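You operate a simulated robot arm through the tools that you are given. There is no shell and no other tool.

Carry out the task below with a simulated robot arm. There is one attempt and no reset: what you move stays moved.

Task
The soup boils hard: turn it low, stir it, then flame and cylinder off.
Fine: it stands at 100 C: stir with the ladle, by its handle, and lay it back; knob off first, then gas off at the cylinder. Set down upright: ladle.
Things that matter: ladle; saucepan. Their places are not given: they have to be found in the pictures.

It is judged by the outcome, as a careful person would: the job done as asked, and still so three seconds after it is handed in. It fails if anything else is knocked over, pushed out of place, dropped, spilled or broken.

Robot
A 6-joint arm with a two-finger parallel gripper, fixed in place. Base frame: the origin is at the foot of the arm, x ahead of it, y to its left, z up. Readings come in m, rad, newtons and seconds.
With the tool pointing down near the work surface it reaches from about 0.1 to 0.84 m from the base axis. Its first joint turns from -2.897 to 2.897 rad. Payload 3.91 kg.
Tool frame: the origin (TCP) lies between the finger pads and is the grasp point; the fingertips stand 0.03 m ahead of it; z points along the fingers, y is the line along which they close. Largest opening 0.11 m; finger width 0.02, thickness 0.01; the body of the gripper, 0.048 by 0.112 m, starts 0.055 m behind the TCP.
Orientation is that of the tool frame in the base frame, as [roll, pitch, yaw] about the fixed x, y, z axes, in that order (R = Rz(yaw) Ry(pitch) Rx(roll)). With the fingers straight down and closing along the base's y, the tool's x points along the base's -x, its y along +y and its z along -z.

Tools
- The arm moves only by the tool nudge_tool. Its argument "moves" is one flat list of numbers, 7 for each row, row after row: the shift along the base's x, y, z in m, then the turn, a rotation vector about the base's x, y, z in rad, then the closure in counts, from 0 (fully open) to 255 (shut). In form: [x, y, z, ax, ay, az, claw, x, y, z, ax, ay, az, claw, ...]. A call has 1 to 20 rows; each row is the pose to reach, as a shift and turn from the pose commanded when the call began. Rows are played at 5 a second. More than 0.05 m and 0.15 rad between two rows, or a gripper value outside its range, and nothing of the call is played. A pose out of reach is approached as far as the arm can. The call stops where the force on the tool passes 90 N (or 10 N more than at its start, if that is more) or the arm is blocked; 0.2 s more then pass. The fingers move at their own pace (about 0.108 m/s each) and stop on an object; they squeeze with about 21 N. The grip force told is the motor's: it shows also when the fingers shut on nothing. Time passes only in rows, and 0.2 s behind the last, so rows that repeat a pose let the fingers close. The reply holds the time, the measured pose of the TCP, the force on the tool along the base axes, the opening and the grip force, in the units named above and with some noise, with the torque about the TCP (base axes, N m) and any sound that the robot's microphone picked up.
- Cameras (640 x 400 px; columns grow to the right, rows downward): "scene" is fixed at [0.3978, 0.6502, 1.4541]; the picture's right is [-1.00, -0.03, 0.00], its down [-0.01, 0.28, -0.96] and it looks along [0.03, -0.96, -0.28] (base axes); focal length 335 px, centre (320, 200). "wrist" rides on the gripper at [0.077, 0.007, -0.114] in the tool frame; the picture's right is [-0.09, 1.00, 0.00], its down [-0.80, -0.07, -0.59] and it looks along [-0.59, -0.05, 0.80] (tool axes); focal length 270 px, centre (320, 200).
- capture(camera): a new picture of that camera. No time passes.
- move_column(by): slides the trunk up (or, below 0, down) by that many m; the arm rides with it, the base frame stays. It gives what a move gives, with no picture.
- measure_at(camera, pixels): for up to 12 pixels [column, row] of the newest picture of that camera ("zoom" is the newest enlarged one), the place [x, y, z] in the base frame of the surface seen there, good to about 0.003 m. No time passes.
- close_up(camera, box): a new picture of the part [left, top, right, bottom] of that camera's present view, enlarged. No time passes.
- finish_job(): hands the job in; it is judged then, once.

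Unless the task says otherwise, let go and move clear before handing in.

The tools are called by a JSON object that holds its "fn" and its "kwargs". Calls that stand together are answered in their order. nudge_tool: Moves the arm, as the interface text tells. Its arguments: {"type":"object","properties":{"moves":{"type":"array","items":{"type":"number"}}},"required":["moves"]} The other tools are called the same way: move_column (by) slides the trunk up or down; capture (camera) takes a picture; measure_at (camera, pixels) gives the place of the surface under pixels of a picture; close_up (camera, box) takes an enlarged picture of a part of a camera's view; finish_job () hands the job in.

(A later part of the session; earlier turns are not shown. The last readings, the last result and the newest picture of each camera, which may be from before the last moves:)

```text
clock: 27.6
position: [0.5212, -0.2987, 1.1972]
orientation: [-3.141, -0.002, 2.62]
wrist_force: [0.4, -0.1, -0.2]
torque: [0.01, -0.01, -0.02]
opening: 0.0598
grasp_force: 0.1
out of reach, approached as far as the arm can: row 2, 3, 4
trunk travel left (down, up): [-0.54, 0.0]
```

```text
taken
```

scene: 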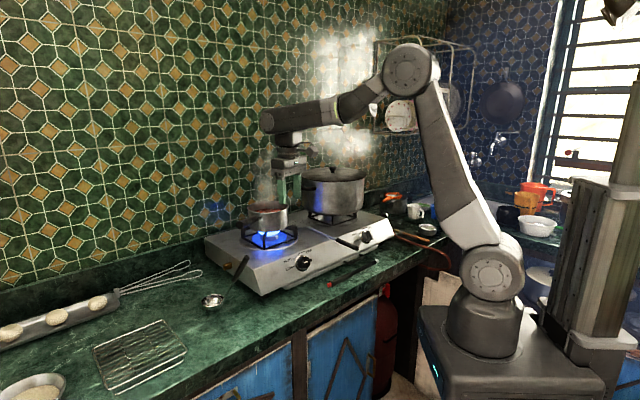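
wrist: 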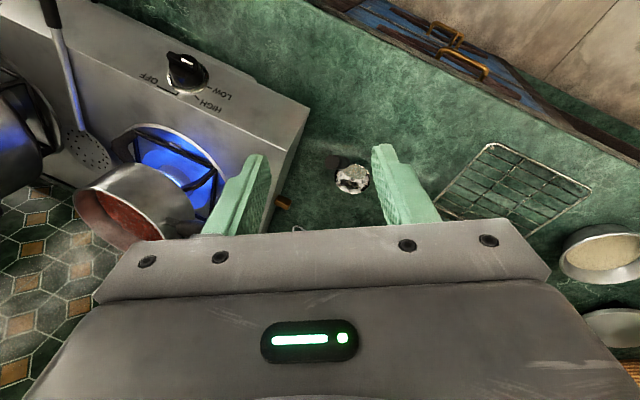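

Tool-down is reached in the good branch. I'll now swing to just before the ladle handle at 1.2 m height with the yaw along the handle's lean.

{"fn": "nudge_tool", "kwargs": {"moves": [0.0125, 0.0335, 0, 0, 0, 0.0523, 116, 0.025, 0.067, 0, 0, 0, 0.1047, 116, 0.0375, 0.1005, 0, 0, 0, 0.157, 116, 0.05, 0.134, 0, 0, 0, 0.2094, 116]}}

{"fn": "capture", "kwargs": {"camera": "wrist"}}

{"fn": "close_up", "kwargs": {"camera": "scene", "box": [180, 150, 340, 310]}}

```text
clock: 28.6
position: [0.5709, -0.1639, 1.1987]
orientation: [3.141, 0.0, 2.83]
wrist_force: [-0.1, 0.5, 0.3]
torque: [-0.02, -0.01, 0.01]
opening: 0.06
grasp_force: 0.1
trunk travel left (down, up): [-0.54, 0.0]
```

```text
taken
```

wrist: 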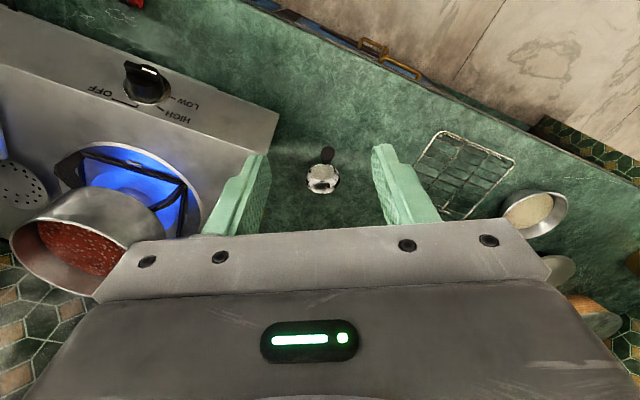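

```text
2.50 times, centred on (260, 230) of scene
```

zoom: 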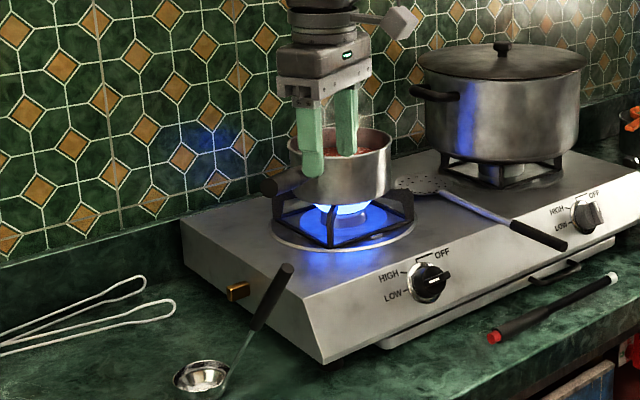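

Both views are clear now: in the wrist view the ladle's handle cap is at (328,153) and the bowl at (323,180). I'll enlarge and measure it.

{"fn": "close_up", "kwargs": {"camera": "wrist", "box": [280, 130, 370, 200]}}

{"fn": "measure_at", "kwargs": {"camera": "wrist", "pixels": [[328, 152], [326, 157], [325, 162], [324, 167], [323, 180], [307, 179], [339, 176], [322, 192], [315, 170], [330, 187]]}}

{"fn": "close_up", "kwargs": {"camera": "scene", "box": [190, 240, 270, 320]}}

{"fn": "measure_at", "kwargs": {"camera": "zoom", "pixels": [[405, 87], [392, 82], [412, 95], [345, 185], [358, 192], [334, 181], [375, 135], [385, 140], [362, 130], [440, 148], [205, 75], [478, 278]]}}

```text
5.71 times, centred on (325, 165) of wrist
```

zoom: 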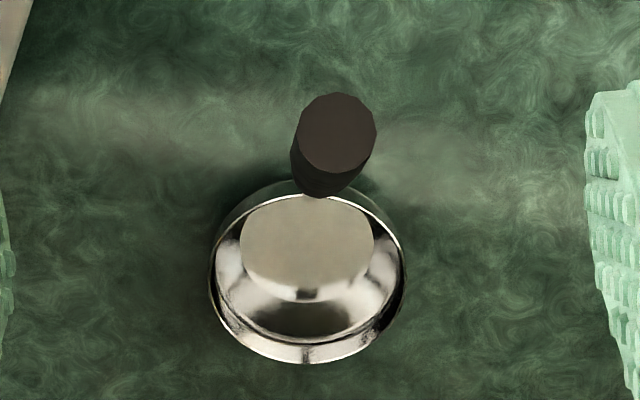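

```text
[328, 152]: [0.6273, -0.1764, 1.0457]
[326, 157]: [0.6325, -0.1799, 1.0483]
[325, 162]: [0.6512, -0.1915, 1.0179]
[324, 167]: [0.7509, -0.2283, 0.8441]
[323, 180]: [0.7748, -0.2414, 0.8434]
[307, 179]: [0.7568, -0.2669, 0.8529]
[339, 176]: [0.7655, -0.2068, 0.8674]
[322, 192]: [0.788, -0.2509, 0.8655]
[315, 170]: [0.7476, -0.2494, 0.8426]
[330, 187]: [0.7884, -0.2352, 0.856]
```

```text
5.00 times, centred on (230, 280) of scene
```

zoom: 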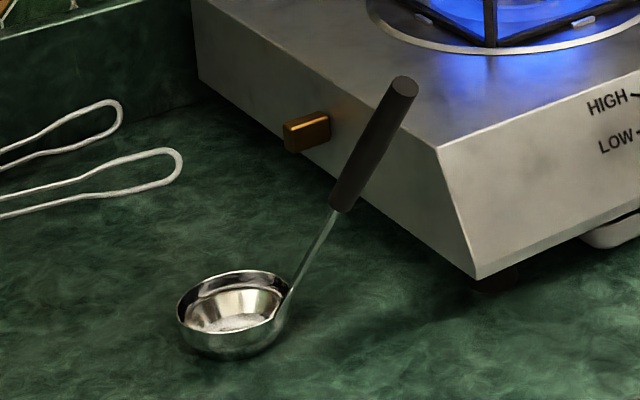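

```text
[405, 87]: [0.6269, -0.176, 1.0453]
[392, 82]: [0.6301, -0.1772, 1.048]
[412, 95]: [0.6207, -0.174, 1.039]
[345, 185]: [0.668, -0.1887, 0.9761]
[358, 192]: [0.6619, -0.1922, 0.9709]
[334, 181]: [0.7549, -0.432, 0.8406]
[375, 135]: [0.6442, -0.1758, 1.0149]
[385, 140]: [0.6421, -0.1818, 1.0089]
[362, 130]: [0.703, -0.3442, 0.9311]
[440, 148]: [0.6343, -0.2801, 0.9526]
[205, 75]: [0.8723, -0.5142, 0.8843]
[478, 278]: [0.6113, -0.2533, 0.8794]
```

The handle's cap is at (0.627,-0.177,1.0455), leaning at azimuth ~155°, so I'll grip about 4 cm below the cap at (0.6466,-0.1858,1.012) with the tool straight down. First, position above it with the yaw corrected by -0.125 rad.

{"fn": "nudge_tool", "kwargs": {"moves": [0.025, -0.0073, 0, 0, 0, -0.042, 116, 0.0505, -0.0146, 0, 0, 0, -0.083, 116, 0.0757, -0.0219, 0, 0, 0, -0.125, 116, 0.0757, -0.0219, 0, 0, 0, -0.125, 116]}}

{"fn": "capture", "kwargs": {"camera": "wrist"}}

{"fn": "close_up", "kwargs": {"camera": "scene", "box": [180, 150, 340, 310]}}

```text
clock: 29.6
position: [0.6437, -0.1877, 1.1985]
orientation: [3.141, -0.001, 2.704]
wrist_force: [-0.3, 0.3, -1.2]
torque: [-0.02, 0.0, 0.01]
opening: 0.0601
grasp_force: 0.0
trunk travel left (down, up): [-0.54, 0.0]
```

```text
taken
```

wrist: 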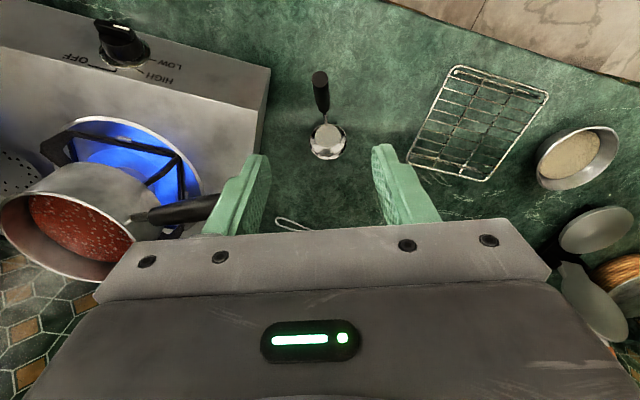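

```text
2.50 times, centred on (260, 230) of scene
```

zoom: 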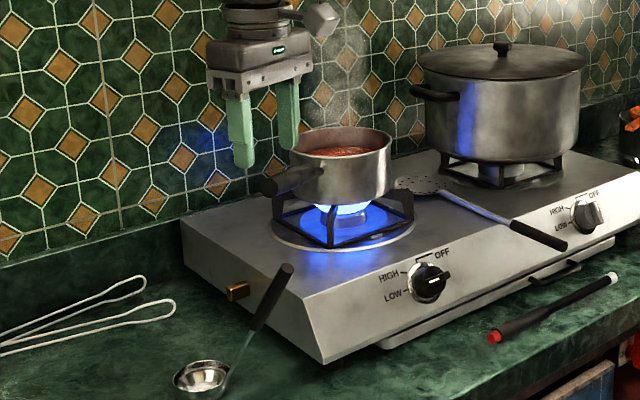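

The handle is aligned with the tool plane within ~1 mm. Descending 0.187 m around the handle, fingers open 6 cm.

{"fn": "nudge_tool", "kwargs": {"moves": [0.0005, 0.001, -0.037, 0, 0, 0, 116, 0.001, 0.0012, -0.074, 0, 0, 0, 116, 0.001, 0.0014, -0.111, 0, 0, 0, 116, 0.001, 0.0014, -0.148, 0, 0, 0, 116, 0.001, 0.0014, -0.187, 0, 0, 0, 116, 0.001, 0.0014, -0.187, 0, 0, 0, 116]}}

{"fn": "capture", "kwargs": {"camera": "wrist"}}

{"fn": "close_up", "kwargs": {"camera": "scene", "box": [180, 180, 320, 320]}}

```text
clock: 31.0
position: [0.6454, -0.1852, 1.0117]
orientation: [-3.141, 0.0, 2.704]
wrist_force: [-0.6, -1.0, -0.3]
torque: [0.0, 0.0, 0.03]
opening: 0.0599
grasp_force: 0.0
trunk travel left (down, up): [-0.54, 0.0]
```

```text
taken
```

wrist: 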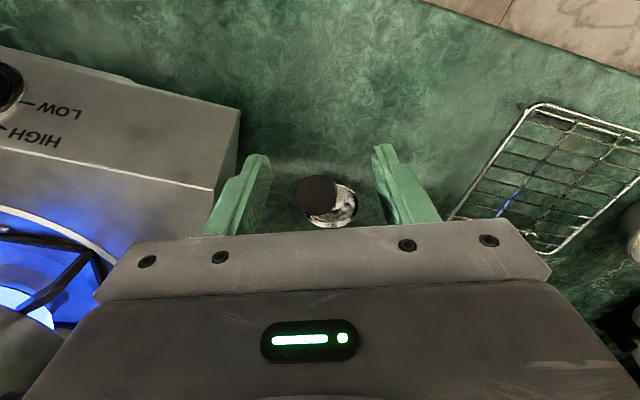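

```text
2.86 times, centred on (250, 250) of scene
```

zoom: 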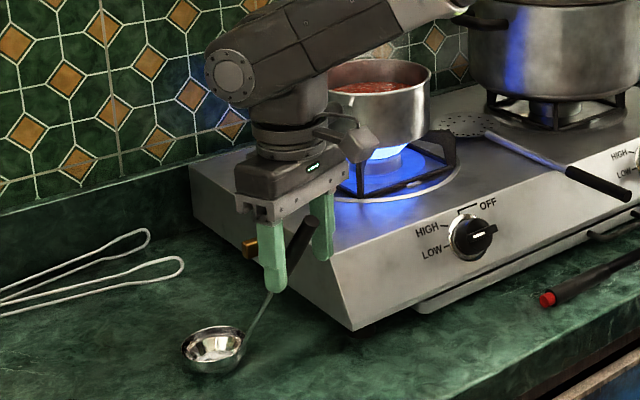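

The handle cap at (317,195) is centred between the fingers. Closing on the handle.

{"fn": "nudge_tool", "kwargs": {"moves": [0, 0, 0, 0, 0, 0, 190, 0, 0, 0, 0, 0, 0, 220, 0, 0, 0, 0, 0, 0, 255, 0, 0, 0, 0, 0, 0, 255, 0, 0, 0, 0, 0, 0, 255]}}

{"fn": "capture", "kwargs": {"camera": "wrist"}}

{"fn": "close_up", "kwargs": {"camera": "scene", "box": [180, 180, 320, 320]}}

```text
clock: 32.2
position: [0.6453, -0.1863, 1.0114]
orientation: [3.14, 0.001, 2.703]
wrist_force: [0.0, -0.2, 1.4]
torque: [0.1, -0.13, 0.09]
opening: 0.0159
grasp_force: 21.1
trunk travel left (down, up): [-0.54, 0.0]
```

```text
taken
```

wrist: 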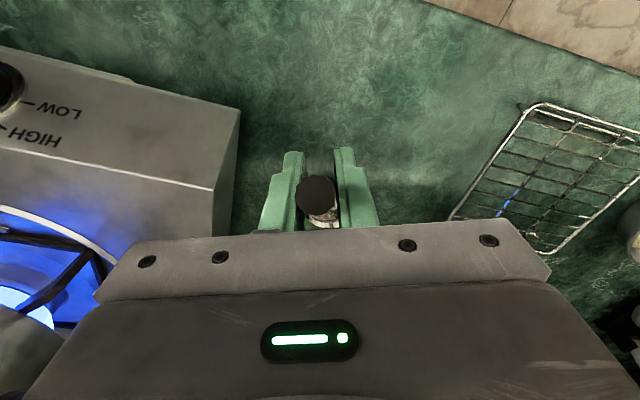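

```text
2.86 times, centred on (250, 250) of scene
```

zoom: 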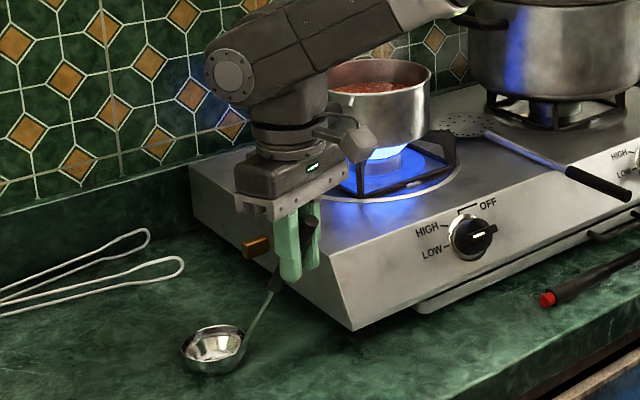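

The handle is gripped (15.9 mm, 21 N). I'll lift 3 cm and check that the ladle keeps its attitude.

{"fn": "nudge_tool", "kwargs": {"moves": [0, 0, 0.008, 0, 0, 0, 255, 0, 0, 0.018, 0, 0, 0, 255, 0, 0, 0.03, 0, 0, 0, 255, 0, 0, 0.03, 0, 0, 0, 255]}}

{"fn": "close_up", "kwargs": {"camera": "scene", "box": [180, 180, 320, 320]}}

{"fn": "capture", "kwargs": {"camera": "wrist"}}

```text
clock: 33.2
position: [0.6456, -0.186, 1.0418]
orientation: [3.141, 0.0, 2.704]
wrist_force: [0.1, -0.7, -0.1]
torque: [0.05, 0.12, -0.05]
opening: 0.016
grasp_force: 20.8
trunk travel left (down, up): [-0.54, 0.0]
```

```text
2.86 times, centred on (250, 250) of scene
```

zoom: 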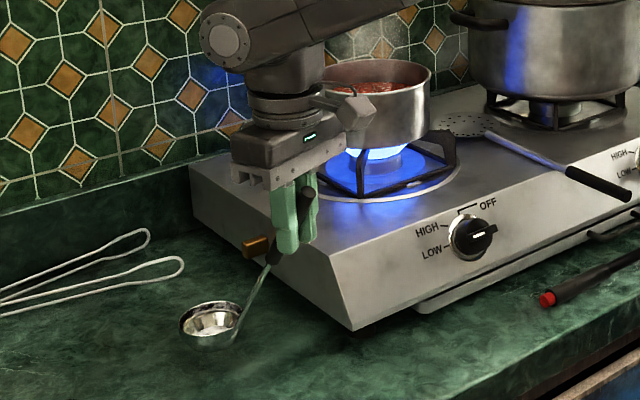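

```text
taken
```

wrist: 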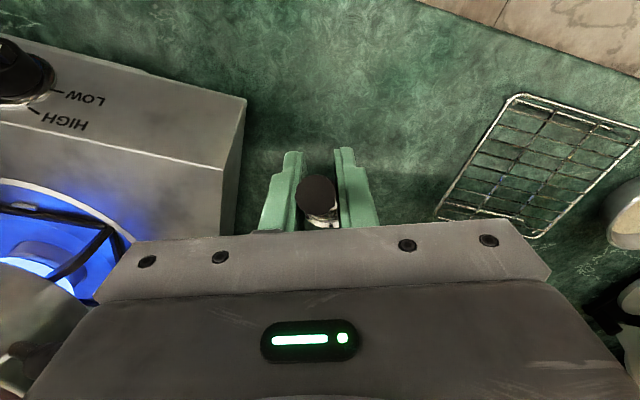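

The ladle came up firmly with the same tilt. I'll measure the bowl in hand, then lift clear above the pan's handle height.

{"fn": "close_up", "kwargs": {"camera": "scene", "box": [200, 250, 260, 310]}}

{"fn": "measure_at", "kwargs": {"camera": "zoom", "pixels": [[150, 260], [200, 300], [230, 300], [175, 325], [240, 240]]}}

{"fn": "nudge_tool", "kwargs": {"moves": [0, 0, 0.03, 0, 0, 0, 255, 0, 0, 0.06, 0, 0, 0, 255, 0, 0, 0.09, 0, 0, 0, 255, 0, 0, 0.12, 0, 0, 0, 255, 0, 0, 0.15, 0, 0, 0, 255, 0, 0, 0.18, 0, 0, 0, 255, 0, 0, 0.21, 0, 0, 0, 255, 0, 0, 0.235, 0, 0, 0, 255, 0, 0, 0.255, 0, 0, 0, 255, 0, 0, 0.255, 0, 0, 0, 255]}}

{"fn": "close_up", "kwargs": {"camera": "scene", "box": [160, 80, 340, 280]}}

```text
6.67 times, centred on (230, 280) of scene
```

zoom: 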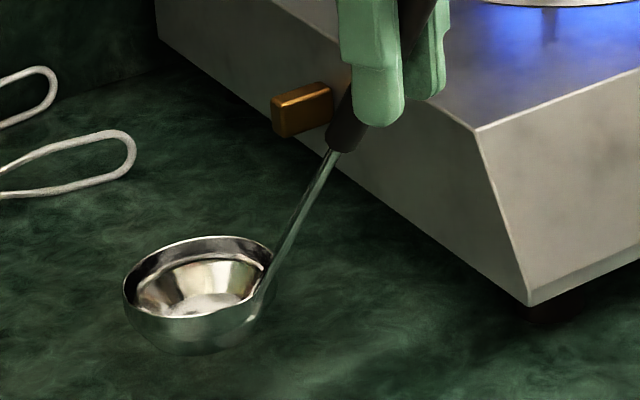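

```text
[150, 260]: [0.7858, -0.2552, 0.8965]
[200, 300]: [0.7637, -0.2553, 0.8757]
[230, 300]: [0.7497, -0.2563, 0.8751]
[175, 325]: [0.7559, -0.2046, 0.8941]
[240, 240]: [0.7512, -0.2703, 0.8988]
```

```text
clock: 35.4
position: [0.6475, -0.1861, 1.2972]
orientation: [3.142, -0.001, 2.705]
wrist_force: [0.2, -0.5, -0.9]
torque: [0.05, 0.09, -0.01]
opening: 0.016
grasp_force: 21.1
trunk travel left (down, up): [-0.54, 0.0]
```

```text
2.00 times, centred on (250, 180) of scene
```

zoom: 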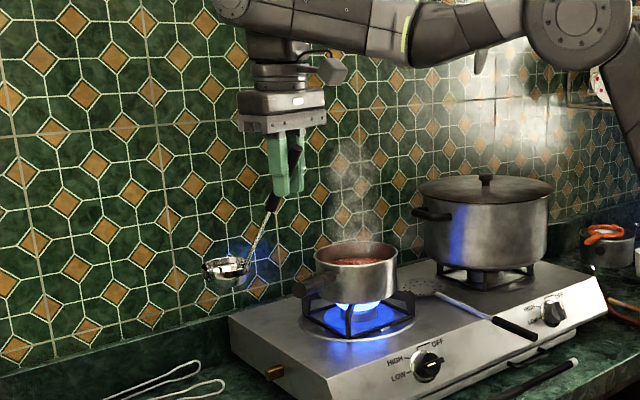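

Lifted cleanly to z=1.297 with the bowl bottom at ~1.125, above the pan handle. I'll re-measure the pan now that the flame is low, then swing over it.

{"fn": "close_up", "kwargs": {"camera": "scene", "box": [235, 190, 315, 240]}}

{"fn": "measure_at", "kwargs": {"camera": "zoom", "pixels": [[98, 140], [427, 130], [263, 187], [263, 320], [263, 340], [300, 165], [220, 160], [150, 290], [370, 300], [40, 270], [180, 225], [263, 89]]}}

```text
8.00 times, centred on (275, 215) of scene
```

zoom: 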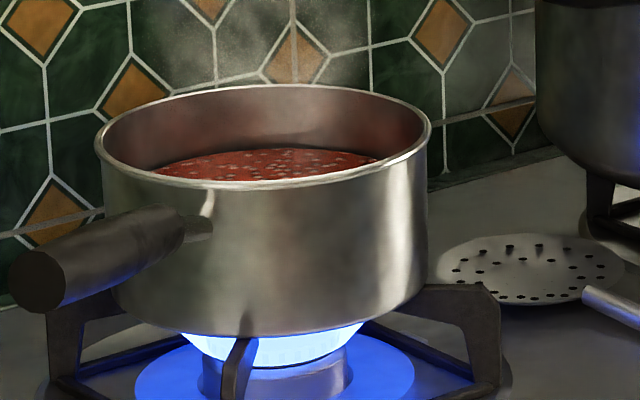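

```text
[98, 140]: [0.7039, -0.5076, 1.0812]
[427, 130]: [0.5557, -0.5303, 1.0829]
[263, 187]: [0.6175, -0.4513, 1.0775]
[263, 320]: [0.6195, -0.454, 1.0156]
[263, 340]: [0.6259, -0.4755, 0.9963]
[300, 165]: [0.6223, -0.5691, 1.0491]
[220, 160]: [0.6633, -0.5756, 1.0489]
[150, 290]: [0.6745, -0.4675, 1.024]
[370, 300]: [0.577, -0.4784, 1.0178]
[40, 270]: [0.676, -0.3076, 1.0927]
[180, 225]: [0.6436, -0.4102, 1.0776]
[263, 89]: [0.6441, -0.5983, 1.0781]
```

The pan is centred at (0.630,-0.5235), inner soup level 1.049, bottom about 1.01. Swinging the ladle over the pan at constant height with -22° yaw so the handle leans toward the arm.

{"fn": "nudge_tool", "kwargs": {"moves": [-0.0098, -0.025, 0, 0, 0, -0.0384, 255, -0.0195, -0.05, 0, 0, 0, -0.0768, 255, -0.0293, -0.075, 0, 0, 0, -0.1152, 255, -0.039, -0.1, 0, 0, 0, -0.1536, 255, -0.0488, -0.125, 0, 0, 0, -0.192, 255, -0.0586, -0.15, 0, 0, 0, -0.2304, 255, -0.0683, -0.175, 0, 0, 0, -0.2688, 255, -0.0781, -0.2, 0, 0, 0, -0.3072, 255, -0.0878, -0.225, 0, 0, 0, -0.3456, 255, -0.0976, -0.25, 0, 0, 0, -0.384, 255, -0.0976, -0.25, 0, 0, 0, -0.384, 255]}}

{"fn": "close_up", "kwargs": {"camera": "scene", "box": [220, 120, 340, 240]}}

{"fn": "capture", "kwargs": {"camera": "wrist"}}

```text
clock: 37.8
position: [0.5504, -0.4363, 1.2961]
orientation: [3.141, -0.001, 2.319]
wrist_force: [0.0, 0.5, -0.8]
torque: [0.1, 0.07, 0.02]
opening: 0.016
grasp_force: 20.7
trunk travel left (down, up): [-0.54, 0.0]
```

```text
3.33 times, centred on (280, 180) of scene
```

zoom: 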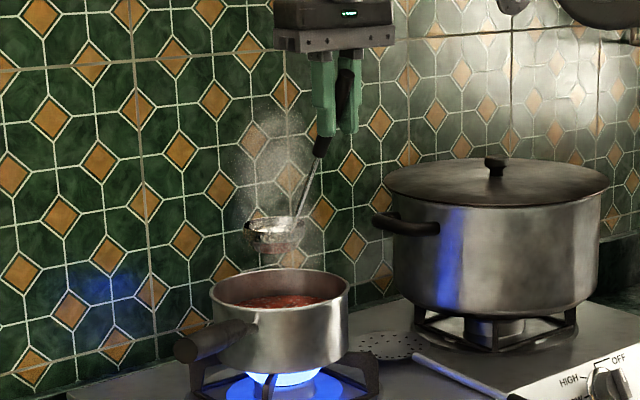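

```text
taken
```

wrist: 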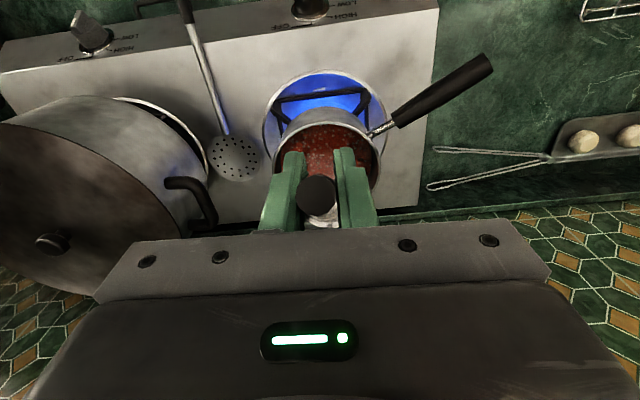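

The ladle hovers over the pan. I'll measure the bowl's rim precisely against the pan before lowering.

{"fn": "close_up", "kwargs": {"camera": "scene", "box": [245, 180, 305, 220]}}

{"fn": "measure_at", "kwargs": {"camera": "zoom", "pixels": [[180, 60], [185, 95], [320, 60], [240, 85], [330, 140], [250, 30], [130, 75], [250, 125]]}}

```text
10.00 times, centred on (275, 200) of scene
```

zoom: 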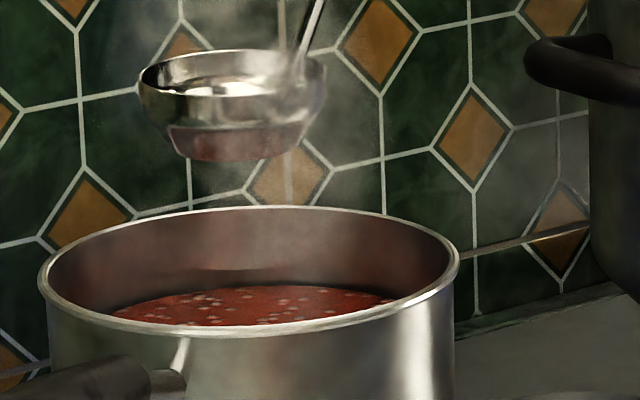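

```text
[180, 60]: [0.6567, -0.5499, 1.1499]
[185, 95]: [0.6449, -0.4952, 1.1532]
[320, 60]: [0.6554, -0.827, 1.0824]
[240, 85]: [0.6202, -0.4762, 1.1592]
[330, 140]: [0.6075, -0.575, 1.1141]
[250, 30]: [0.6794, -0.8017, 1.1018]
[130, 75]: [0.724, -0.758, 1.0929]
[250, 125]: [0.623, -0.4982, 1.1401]
```

The bowl is centred over the pan (about (0.634,-0.527) against pan (0.630,-0.5235)), so there's over 1.5 cm clearance all around. Lowering slowly into the soup to about 1 cm above the pan bottom.

{"fn": "nudge_tool", "kwargs": {"moves": [0, 0, -0.02, 0, 0, 0, 255, 0, 0, -0.04, 0, 0, 0, 255, 0, 0, -0.058, 0, 0, 0, 255, 0, 0, -0.07, 0, 0, 0, 255, 0, 0, -0.08, 0, 0, 0, 255, 0, 0, -0.09, 0, 0, 0, 255, 0, 0, -0.1, 0, 0, 0, 255, 0, 0, -0.1, 0, 0, 0, 255]}}

{"fn": "close_up", "kwargs": {"camera": "scene", "box": [235, 150, 315, 230]}}

{"fn": "capture", "kwargs": {"camera": "wrist"}}

```text
clock: 39.6
position: [0.5486, -0.437, 1.1965]
orientation: [-3.14, 0.0, 2.319]
wrist_force: [0.6, 1.4, -0.4]
torque: [0.11, 0.08, -0.02]
opening: 0.0159
grasp_force: 21.1
trunk travel left (down, up): [-0.54, 0.0]
```

```text
5.00 times, centred on (275, 190) of scene
```

zoom: 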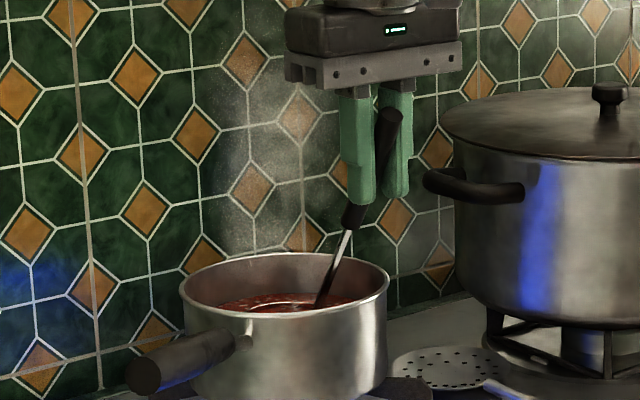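

```text
taken
```

wrist: 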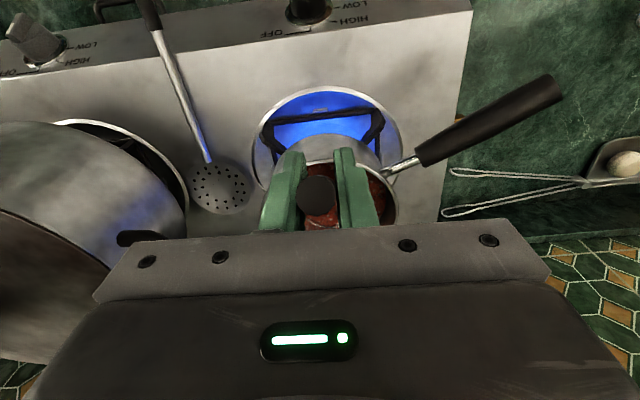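

The ladle rim is right at the soup surface and no contact force shows. I'll stir with gentle 1.5 cm circles, just over two turns.

{"fn": "nudge_tool", "kwargs": {"moves": [0.018, -0.004, -0.003, 0, 0, 0, 255, 0.0136, 0.0066, -0.004, 0, 0, 0, 255, 0.003, 0.011, -0.004, 0, 0, 0, 255, -0.0076, 0.0066, -0.004, 0, 0, 0, 255, -0.012, -0.004, -0.004, 0, 0, 0, 255, -0.0076, -0.0146, -0.004, 0, 0, 0, 255, 0.003, -0.019, -0.004, 0, 0, 0, 255, 0.0136, -0.0146, -0.004, 0, 0, 0, 255, 0.018, -0.004, -0.004, 0, 0, 0, 255, 0.0136, 0.0066, -0.004, 0, 0, 0, 255, 0.003, 0.011, -0.004, 0, 0, 0, 255, -0.0076, 0.0066, -0.004, 0, 0, 0, 255, -0.012, -0.004, -0.004, 0, 0, 0, 255, -0.0076, -0.0146, -0.004, 0, 0, 0, 255, 0.003, -0.019, -0.004, 0, 0, 0, 255, 0.0136, -0.0146, -0.004, 0, 0, 0, 255, 0.018, -0.004, -0.004, 0, 0, 0, 255, 0.0136, 0.0066, -0.004, 0, 0, 0, 255, 0.003, -0.004, -0.004, 0, 0, 0, 255]}}

{"fn": "close_up", "kwargs": {"camera": "scene", "box": [235, 150, 315, 230]}}

{"fn": "capture", "kwargs": {"camera": "wrist"}}

```text
clock: 43.6
position: [0.551, -0.4422, 1.1934]
orientation: [-3.14, 0.0, 2.32]
wrist_force: [-0.6, -0.8, -1.3]
torque: [0.13, 0.11, 0.01]
opening: 0.0159
grasp_force: 21.0
trunk travel left (down, up): [-0.54, 0.0]
```

```text
5.00 times, centred on (275, 190) of scene
```

zoom: 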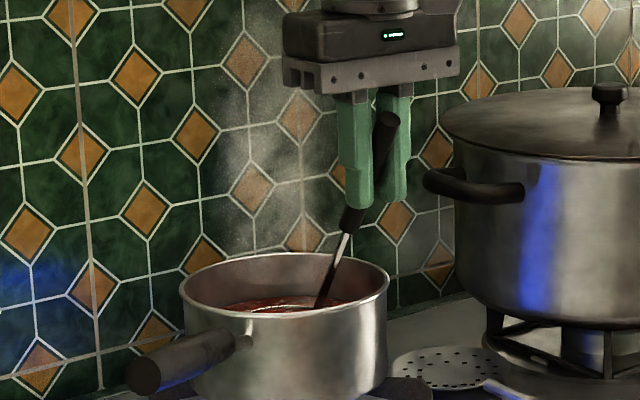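

```text
taken
```

wrist: 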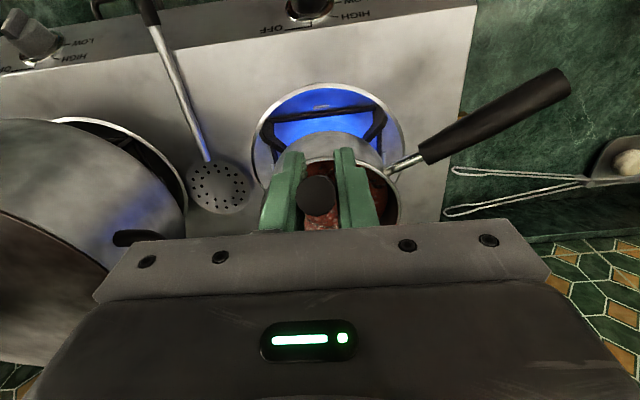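

The pan has not moved and the ladle holds firmly. One more round of about two and a quarter turns.

{"fn": "nudge_tool", "kwargs": {"moves": [0.016, 0, 0, 0, 0, 0, 255, 0.0113, 0.0113, 0, 0, 0, 0, 255, 0, 0.015, 0, 0, 0, 0, 255, -0.0106, 0.0106, 0, 0, 0, 0, 255, -0.015, 0, 0, 0, 0, 0, 255, -0.0113, -0.0113, 0, 0, 0, 0, 255, 0, -0.016, 0, 0, 0, 0, 255, 0.0113, -0.0113, 0, 0, 0, 0, 255, 0.016, 0, 0, 0, 0, 0, 255, 0.0113, 0.0113, 0, 0, 0, 0, 255, 0, 0.015, 0, 0, 0, 0, 255, -0.0106, 0.0106, 0, 0, 0, 0, 255, -0.015, 0, 0, 0, 0, 0, 255, -0.0113, -0.0113, 0, 0, 0, 0, 255, 0, -0.016, 0, 0, 0, 0, 255, 0.0113, -0.0113, 0, 0, 0, 0, 255, 0.016, 0, 0, 0, 0, 0, 255, 0, 0, 0, 0, 0, 0, 255]}}

{"fn": "close_up", "kwargs": {"camera": "scene", "box": [235, 150, 315, 230]}}

```text
clock: 47.4
position: [0.5513, -0.44, 1.1932]
orientation: [3.14, -0.001, 2.32]
wrist_force: [-0.1, 0.2, -1.7]
torque: [0.1, 0.12, -0.01]
opening: 0.0156
grasp_force: 21.2
trunk travel left (down, up): [-0.54, 0.0]
```

```text
5.00 times, centred on (275, 190) of scene
```

zoom: 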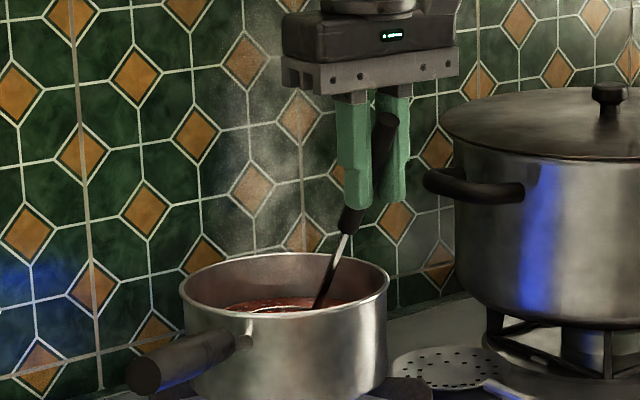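

Stirred about 4.5 turns. I'll recentre and lift slowly just clear of the soup, let it drip over the pan and look at the bowl.

{"fn": "nudge_tool", "kwargs": {"moves": [-0.0025, 0.0035, 0.005, 0, 0, 0, 255, -0.0025, 0.0035, 0.015, 0, 0, 0, 255, -0.0025, 0.0035, 0.027, 0, 0, 0, 255, -0.0025, 0.0035, 0.04, 0, 0, 0, 255, -0.0025, 0.0035, 0.055, 0, 0, 0, 255, -0.0025, 0.0035, 0.07, 0, 0, 0, 255, -0.0025, 0.0035, 0.08, 0, 0, 0, 255, -0.0025, 0.0035, 0.08, 0, 0, 0, 255, -0.0025, 0.0035, 0.08, 0, 0, 0, 255, -0.0025, 0.0035, 0.08, 0, 0, 0, 255]}}

{"fn": "close_up", "kwargs": {"camera": "scene", "box": [235, 150, 315, 230]}}

{"fn": "capture", "kwargs": {"camera": "wrist"}}

```text
clock: 49.6
position: [0.5506, -0.4363, 1.2734]
orientation: [-3.141, 0.0, 2.321]
wrist_force: [-0.4, 0.2, -2.0]
torque: [0.12, 0.09, -0.01]
opening: 0.0159
grasp_force: 20.7
trunk travel left (down, up): [-0.54, 0.0]
```

```text
5.00 times, centred on (275, 190) of scene
```

zoom: 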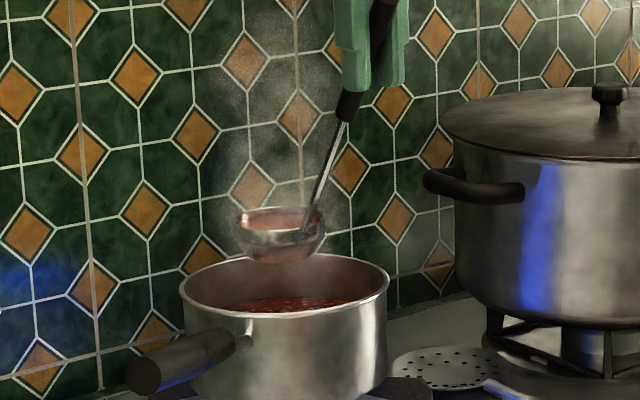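

```text
taken
```

wrist: 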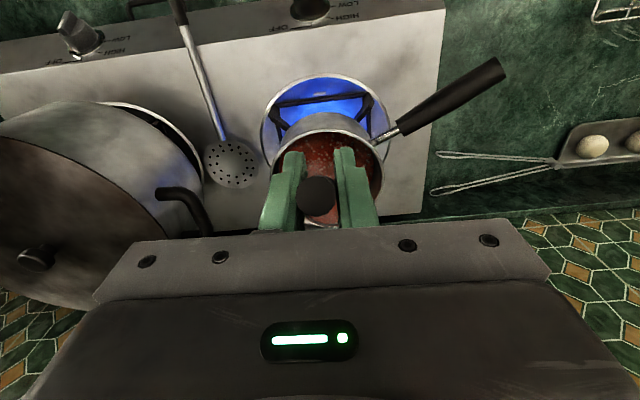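

{"fn": "close_up", "kwargs": {"camera": "scene", "box": [255, 185, 285, 215]}}

{"fn": "close_up", "kwargs": {"camera": "wrist", "box": [290, 160, 360, 230]}}

```text
13.33 times, centred on (270, 200) of scene
```

zoom: 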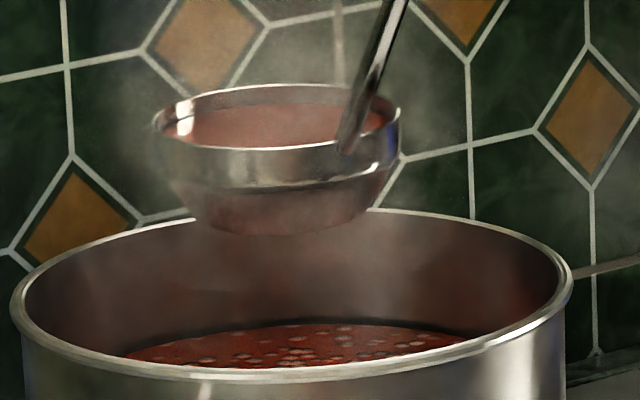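

```text
5.71 times, centred on (325, 195) of wrist
```

zoom: 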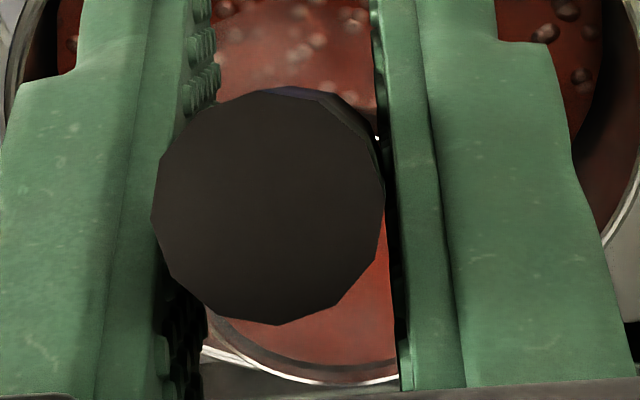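

The ladle came out full of soup (zoom: red surface just below its rim), so I should pour it back into the pan before carrying it. I'll lower the bowl to just over the soup, inside the pan's outline, and roll it gradually to the left about its own rim centre, first 0.39 rad.

{"fn": "nudge_tool", "kwargs": {"moves": [-0.003, -0.0007, -0.01, 0, 0, 0, 255, -0.006, -0.0013, -0.02, 0, 0, 0, 255, -0.009, -0.002, -0.031, 0, 0, 0, 255, -0.0021, 0.0044, -0.0313, -0.0442, 0.0476, 0, 255, 0.0047, 0.0107, -0.0322, -0.0885, 0.0952, 0, 255, 0.0115, 0.0171, -0.0337, -0.1327, 0.1428, 0, 255, 0.0182, 0.0233, -0.0359, -0.177, 0.1905, 0, 255, 0.0248, 0.0294, -0.0386, -0.2212, 0.2381, 0, 255, 0.0312, 0.0354, -0.0419, -0.2655, 0.2857, 0, 255]}}

{"fn": "close_up", "kwargs": {"camera": "scene", "box": [225, 130, 325, 230]}}

{"fn": "capture", "kwargs": {"camera": "wrist"}}

```text
clock: 51.6
position: [0.5824, -0.4008, 1.2317]
orientation: [-2.751, 0.001, 2.32]
wrist_force: [-0.8, -1.2, -1.3]
torque: [0.14, 0.02, -0.02]
opening: 0.016
grasp_force: 20.9
trunk travel left (down, up): [-0.54, 0.0]
```

```text
4.00 times, centred on (275, 180) of scene
```

zoom: 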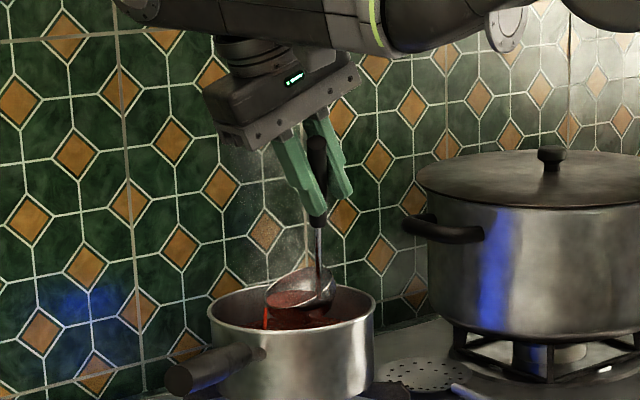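

```text
taken
```

wrist: 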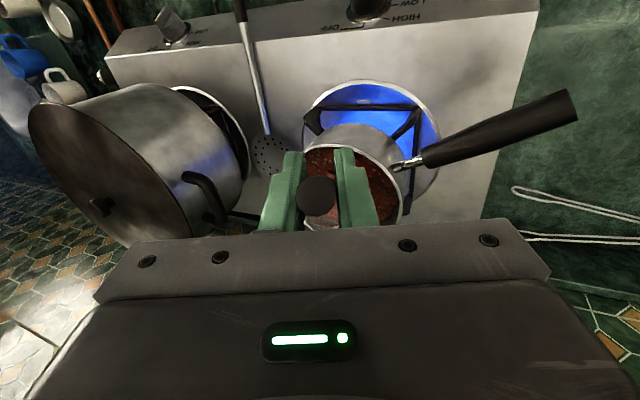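

It is pouring neatly inside the pan (stream at zoom (265,315)). Continuing the roll to 0.785 rad and holding for it to drain.

{"fn": "nudge_tool", "kwargs": {"moves": [0.0063, 0.0058, -0.0038, -0.0442, 0.0476, 0, 255, 0.0124, 0.0115, -0.0082, -0.0885, 0.0952, 0, 255, 0.0182, 0.0169, -0.0131, -0.1327, 0.1428, 0, 255, 0.0239, 0.0221, -0.0186, -0.177, 0.1905, 0, 255, 0.0292, 0.0271, -0.0245, -0.2212, 0.2381, 0, 255, 0.0346, 0.0321, -0.0314, -0.2689, 0.2893, 0, 255, 0.0346, 0.0321, -0.0314, -0.2689, 0.2893, 0, 255, 0.0346, 0.0321, -0.0314, -0.2689, 0.2893, 0, 255, 0.0346, 0.0321, -0.0314, -0.2689, 0.2893, 0, 255]}}

{"fn": "close_up", "kwargs": {"camera": "scene", "box": [225, 130, 325, 230]}}

{"fn": "close_up", "kwargs": {"camera": "wrist", "box": [240, 80, 440, 240]}}

```text
clock: 53.6
position: [0.6167, -0.3697, 1.1992]
orientation: [-2.356, 0.0, 2.32]
wrist_force: [0.1, 0.3, -1.1]
torque: [0.16, -0.02, -0.02]
opening: 0.0159
grasp_force: 21.0
trunk travel left (down, up): [-0.54, 0.0]
```

```text
4.00 times, centred on (275, 180) of scene
```

zoom: 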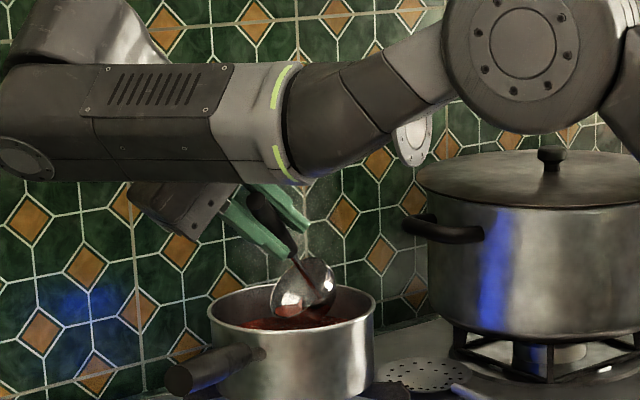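

```text
2.50 times, centred on (340, 160) of wrist
```

zoom: 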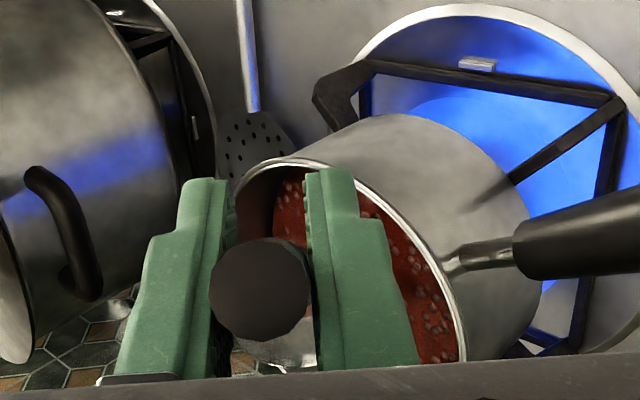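

{"fn": "close_up", "kwargs": {"camera": "scene", "box": [275, 185, 315, 225]}}

```text
10.00 times, centred on (295, 205) of scene
```

zoom: 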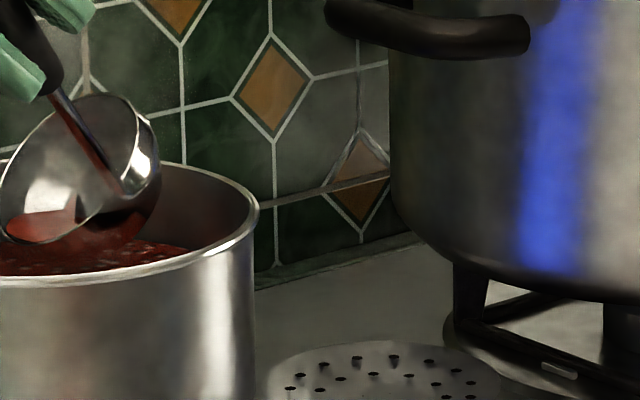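

A little soup remains at the low rim. I'll roll a bit further, to about 1.05 rad, and hold.

{"fn": "nudge_tool", "kwargs": {"moves": [0.0048, 0.0045, -0.0072, -0.046, 0.0495, 0, 255, 0.0094, 0.0088, -0.0147, -0.0919, 0.0989, 0, 255, 0.0133, 0.0124, -0.0224, -0.1361, 0.1465, 0, 255, 0.017, 0.0158, -0.0303, -0.1804, 0.1941, 0, 255, 0.017, 0.0158, -0.0303, -0.1804, 0.1941, 0, 255, 0.017, 0.0158, -0.0303, -0.1804, 0.1941, 0, 255, 0.017, 0.0158, -0.0303, -0.1804, 0.1941, 0, 255]}}

{"fn": "close_up", "kwargs": {"camera": "scene", "box": [235, 155, 315, 235]}}

```text
clock: 55.2
position: [0.6327, -0.3541, 1.1682]
orientation: [-2.09, 0.001, 2.319]
wrist_force: [0.7, 0.0, -1.2]
torque: [0.16, -0.05, 0.03]
opening: 0.0159
grasp_force: 20.9
trunk travel left (down, up): [-0.54, 0.0]
```

```text
5.00 times, centred on (275, 195) of scene
```

zoom: 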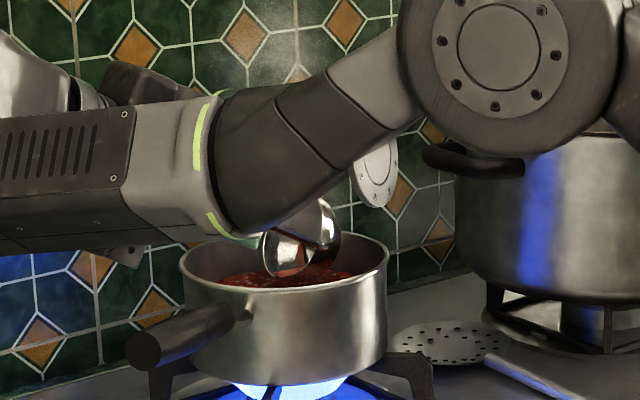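

{"fn": "close_up", "kwargs": {"camera": "scene", "box": [265, 190, 315, 220]}}

{"fn": "capture", "kwargs": {"camera": "wrist"}}

```text
12.80 times, centred on (290, 205) of scene
```

zoom: 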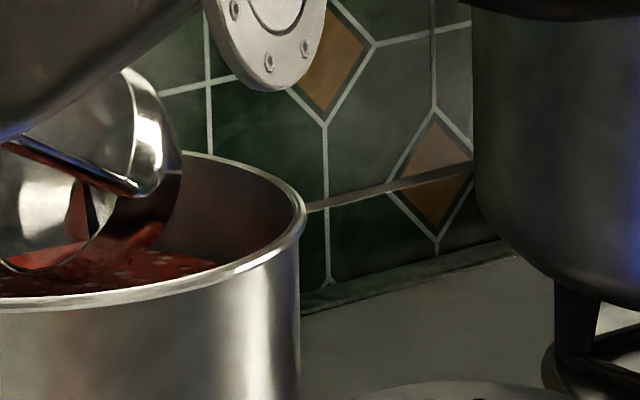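

```text
taken
```

wrist: 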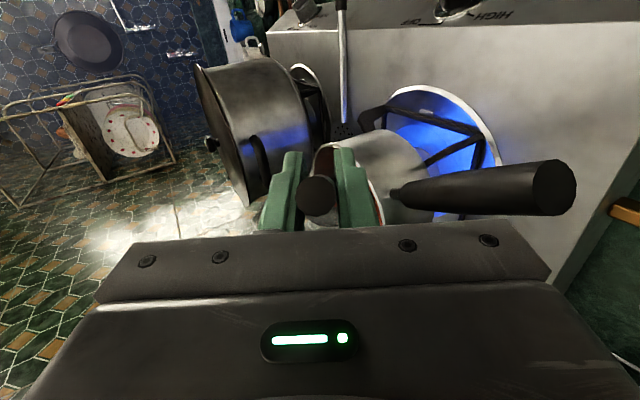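

Essentially drained. I'll roll back upright along the same arc, then check the bowl.

{"fn": "nudge_tool", "kwargs": {"moves": [-0.0076, -0.007, 0.0156, 0.0885, -0.0952, 0, 255, -0.017, -0.0158, 0.0303, 0.1804, -0.1941, 0, 255, -0.0277, -0.0258, 0.0431, 0.2723, -0.293, 0, 255, -0.0392, -0.0364, 0.0535, 0.3608, -0.3882, 0, 255, -0.0516, -0.0479, 0.0617, 0.4493, -0.4835, 0, 255, -0.0646, -0.06, 0.0677, 0.5378, -0.5787, 0, 255, -0.0781, -0.0726, 0.0714, 0.6262, -0.6739, 0, 255, -0.0918, -0.0853, 0.0726, 0.7147, -0.7691, 0, 255, -0.0868, -0.0835, 0.09, 0.7147, -0.7691, 0, 255, -0.0828, -0.0833, 0.11, 0.7147, -0.7691, 0, 255, -0.0828, -0.0833, 0.1276, 0.7147, -0.7691, 0, 255, -0.0828, -0.0833, 0.1276, 0.7147, -0.7691, 0, 255, -0.0828, -0.0833, 0.1276, 0.7147, -0.7691, 0, 255]}}

{"fn": "close_up", "kwargs": {"camera": "scene", "box": [235, 150, 315, 230]}}

{"fn": "capture", "kwargs": {"camera": "wrist"}}

```text
clock: 58.0
position: [0.5487, -0.4371, 1.2975]
orientation: [-3.141, 0.001, 2.319]
wrist_force: [0.6, -0.3, -0.4]
torque: [0.08, 0.08, -0.02]
opening: 0.0161
grasp_force: 21.2
trunk travel left (down, up): [-0.54, 0.0]
```

```text
5.00 times, centred on (275, 190) of scene
```

zoom: 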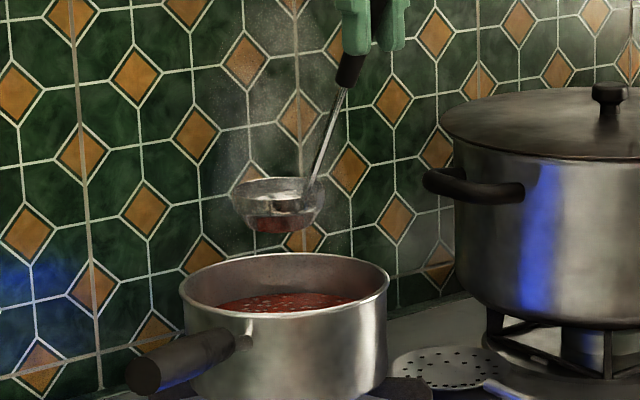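

```text
taken
```

wrist: 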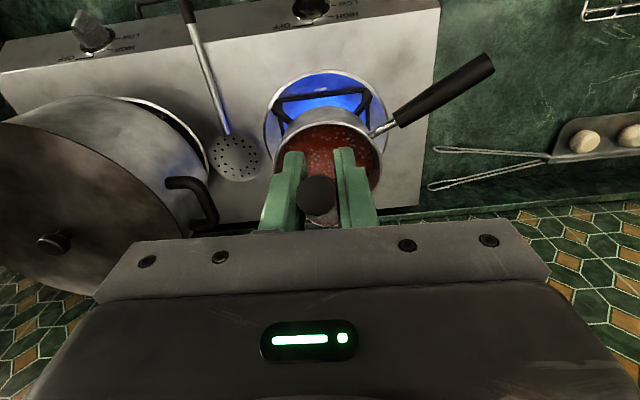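

The bowl is empty and upright, and the soup is back in the pan. Swinging back along the same path to above the ladle's place.

{"fn": "nudge_tool", "kwargs": {"moves": [0.0097, 0.025, 0, 0, 0, 0.0384, 255, 0.0194, 0.0501, 0, 0, 0, 0.0768, 255, 0.0291, 0.0751, 0, 0, 0, 0.1152, 255, 0.0388, 0.1002, 0, 0, 0, 0.1536, 255, 0.0486, 0.1252, 0, 0, 0, 0.192, 255, 0.0583, 0.1503, 0, 0, 0, 0.2304, 255, 0.068, 0.1753, 0, 0, 0, 0.2688, 255, 0.0777, 0.2004, 0, 0, 0, 0.3072, 255, 0.0874, 0.2254, 0, 0, 0, 0.3456, 255, 0.0971, 0.2505, 0, 0, 0, 0.384, 255, 0.0971, 0.2505, 0, 0, 0, 0.384, 255]}}

{"fn": "close_up", "kwargs": {"camera": "scene", "box": [160, 80, 340, 280]}}

```text
clock: 60.4
position: [0.6463, -0.1874, 1.2975]
orientation: [3.14, 0.0, 2.704]
wrist_force: [-0.4, 0.2, -1.1]
torque: [0.05, 0.08, 0.04]
opening: 0.0158
grasp_force: 20.4
trunk travel left (down, up): [-0.54, 0.0]
```

```text
2.00 times, centred on (250, 180) of scene
```

zoom: 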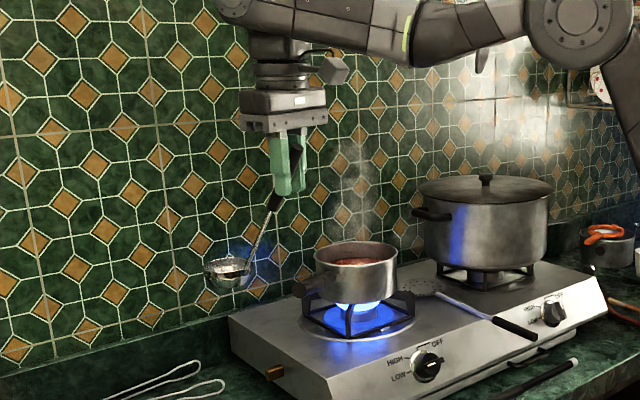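

Back above its place with the same attitude as on lifting. Lowering 0.255 m to 3 cm above the counter, then comparing the bowl.

{"fn": "nudge_tool", "kwargs": {"moves": [0, 0, -0.03, 0, 0, 0, 255, 0, 0, -0.06, 0, 0, 0, 255, 0, 0, -0.09, 0, 0, 0, 255, 0, 0, -0.12, 0, 0, 0, 255, 0, 0, -0.15, 0, 0, 0, 255, 0, 0, -0.18, 0, 0, 0, 255, 0, 0, -0.21, 0, 0, 0, 255, 0, 0, -0.235, 0, 0, 0, 255, 0, 0, -0.255, 0, 0, 0, 255, 0, 0, -0.255, 0, 0, 0, 255]}}

{"fn": "close_up", "kwargs": {"camera": "scene", "box": [200, 250, 260, 310]}}

{"fn": "measure_at", "kwargs": {"camera": "zoom", "pixels": [[150, 260], [200, 300], [230, 300], [175, 325], [240, 240], [215, 345]]}}

```text
clock: 62.6
position: [0.6461, -0.1869, 1.041]
orientation: [-3.141, 0.0, 2.703]
wrist_force: [0.0, -0.2, -1.1]
torque: [0.07, 0.1, 0.02]
opening: 0.0159
grasp_force: 21.0
trunk travel left (down, up): [-0.54, 0.0]
```

```text
6.67 times, centred on (230, 280) of scene
```

zoom: 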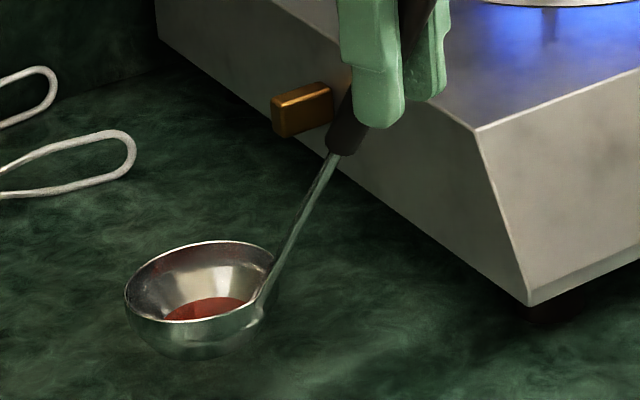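

```text
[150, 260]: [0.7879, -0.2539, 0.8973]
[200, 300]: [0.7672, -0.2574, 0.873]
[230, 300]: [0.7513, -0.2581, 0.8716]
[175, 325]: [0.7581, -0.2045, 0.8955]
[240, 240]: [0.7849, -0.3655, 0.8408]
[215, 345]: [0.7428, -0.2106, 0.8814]
```

The bowl hangs ~2.5 mm lower than before (small slip in the grip) but level, with only a trace of soup. I'll lower to near contact and then in tiny steps watching the force.

{"fn": "nudge_tool", "kwargs": {"moves": [0, 0, -0.01, 0, 0, 0, 255, 0, 0, -0.02, 0, 0, 0, 255, 0, 0, -0.025, 0, 0, 0, 255, 0, 0, -0.026, 0, 0, 0, 255, 0, 0, -0.026, 0, 0, 0, 255]}}

{"fn": "close_up", "kwargs": {"camera": "scene", "box": [200, 250, 260, 310]}}

```text
clock: 63.8
position: [0.6469, -0.1864, 1.0153]
orientation: [-3.14, 0.0, 2.703]
wrist_force: [0.0, 0.1, -2.0]
torque: [0.06, 0.11, 0.03]
opening: 0.0157
grasp_force: 20.9
trunk travel left (down, up): [-0.54, 0.0]
```

```text
6.67 times, centred on (230, 280) of scene
```

zoom: 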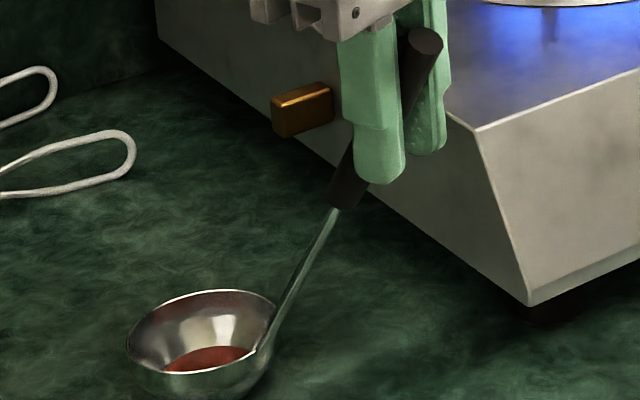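

Still hanging free (torque unchanged). Two more millimetre steps.

{"fn": "nudge_tool", "kwargs": {"moves": [0, 0, -0.001, 0, 0, 0, 255, 0, 0, -0.002, 0, 0, 0, 255, 0, 0, -0.003, 0, 0, 0, 255, 0, 0, -0.003, 0, 0, 0, 255]}}

{"fn": "close_up", "kwargs": {"camera": "scene", "box": [190, 260, 250, 320]}}

```text
clock: 64.8
position: [0.6462, -0.1874, 1.0137]
orientation: [3.141, 0.002, 2.706]
wrist_force: [1.6, -0.8, 2.1]
torque: [-0.22, -0.62, -0.01]
opening: 0.0159
grasp_force: 20.9
trunk travel left (down, up): [-0.54, 0.0]
```

```text
6.67 times, centred on (220, 290) of scene
```

zoom: 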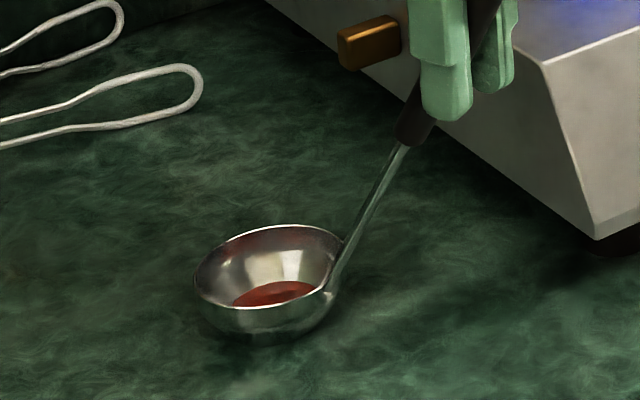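

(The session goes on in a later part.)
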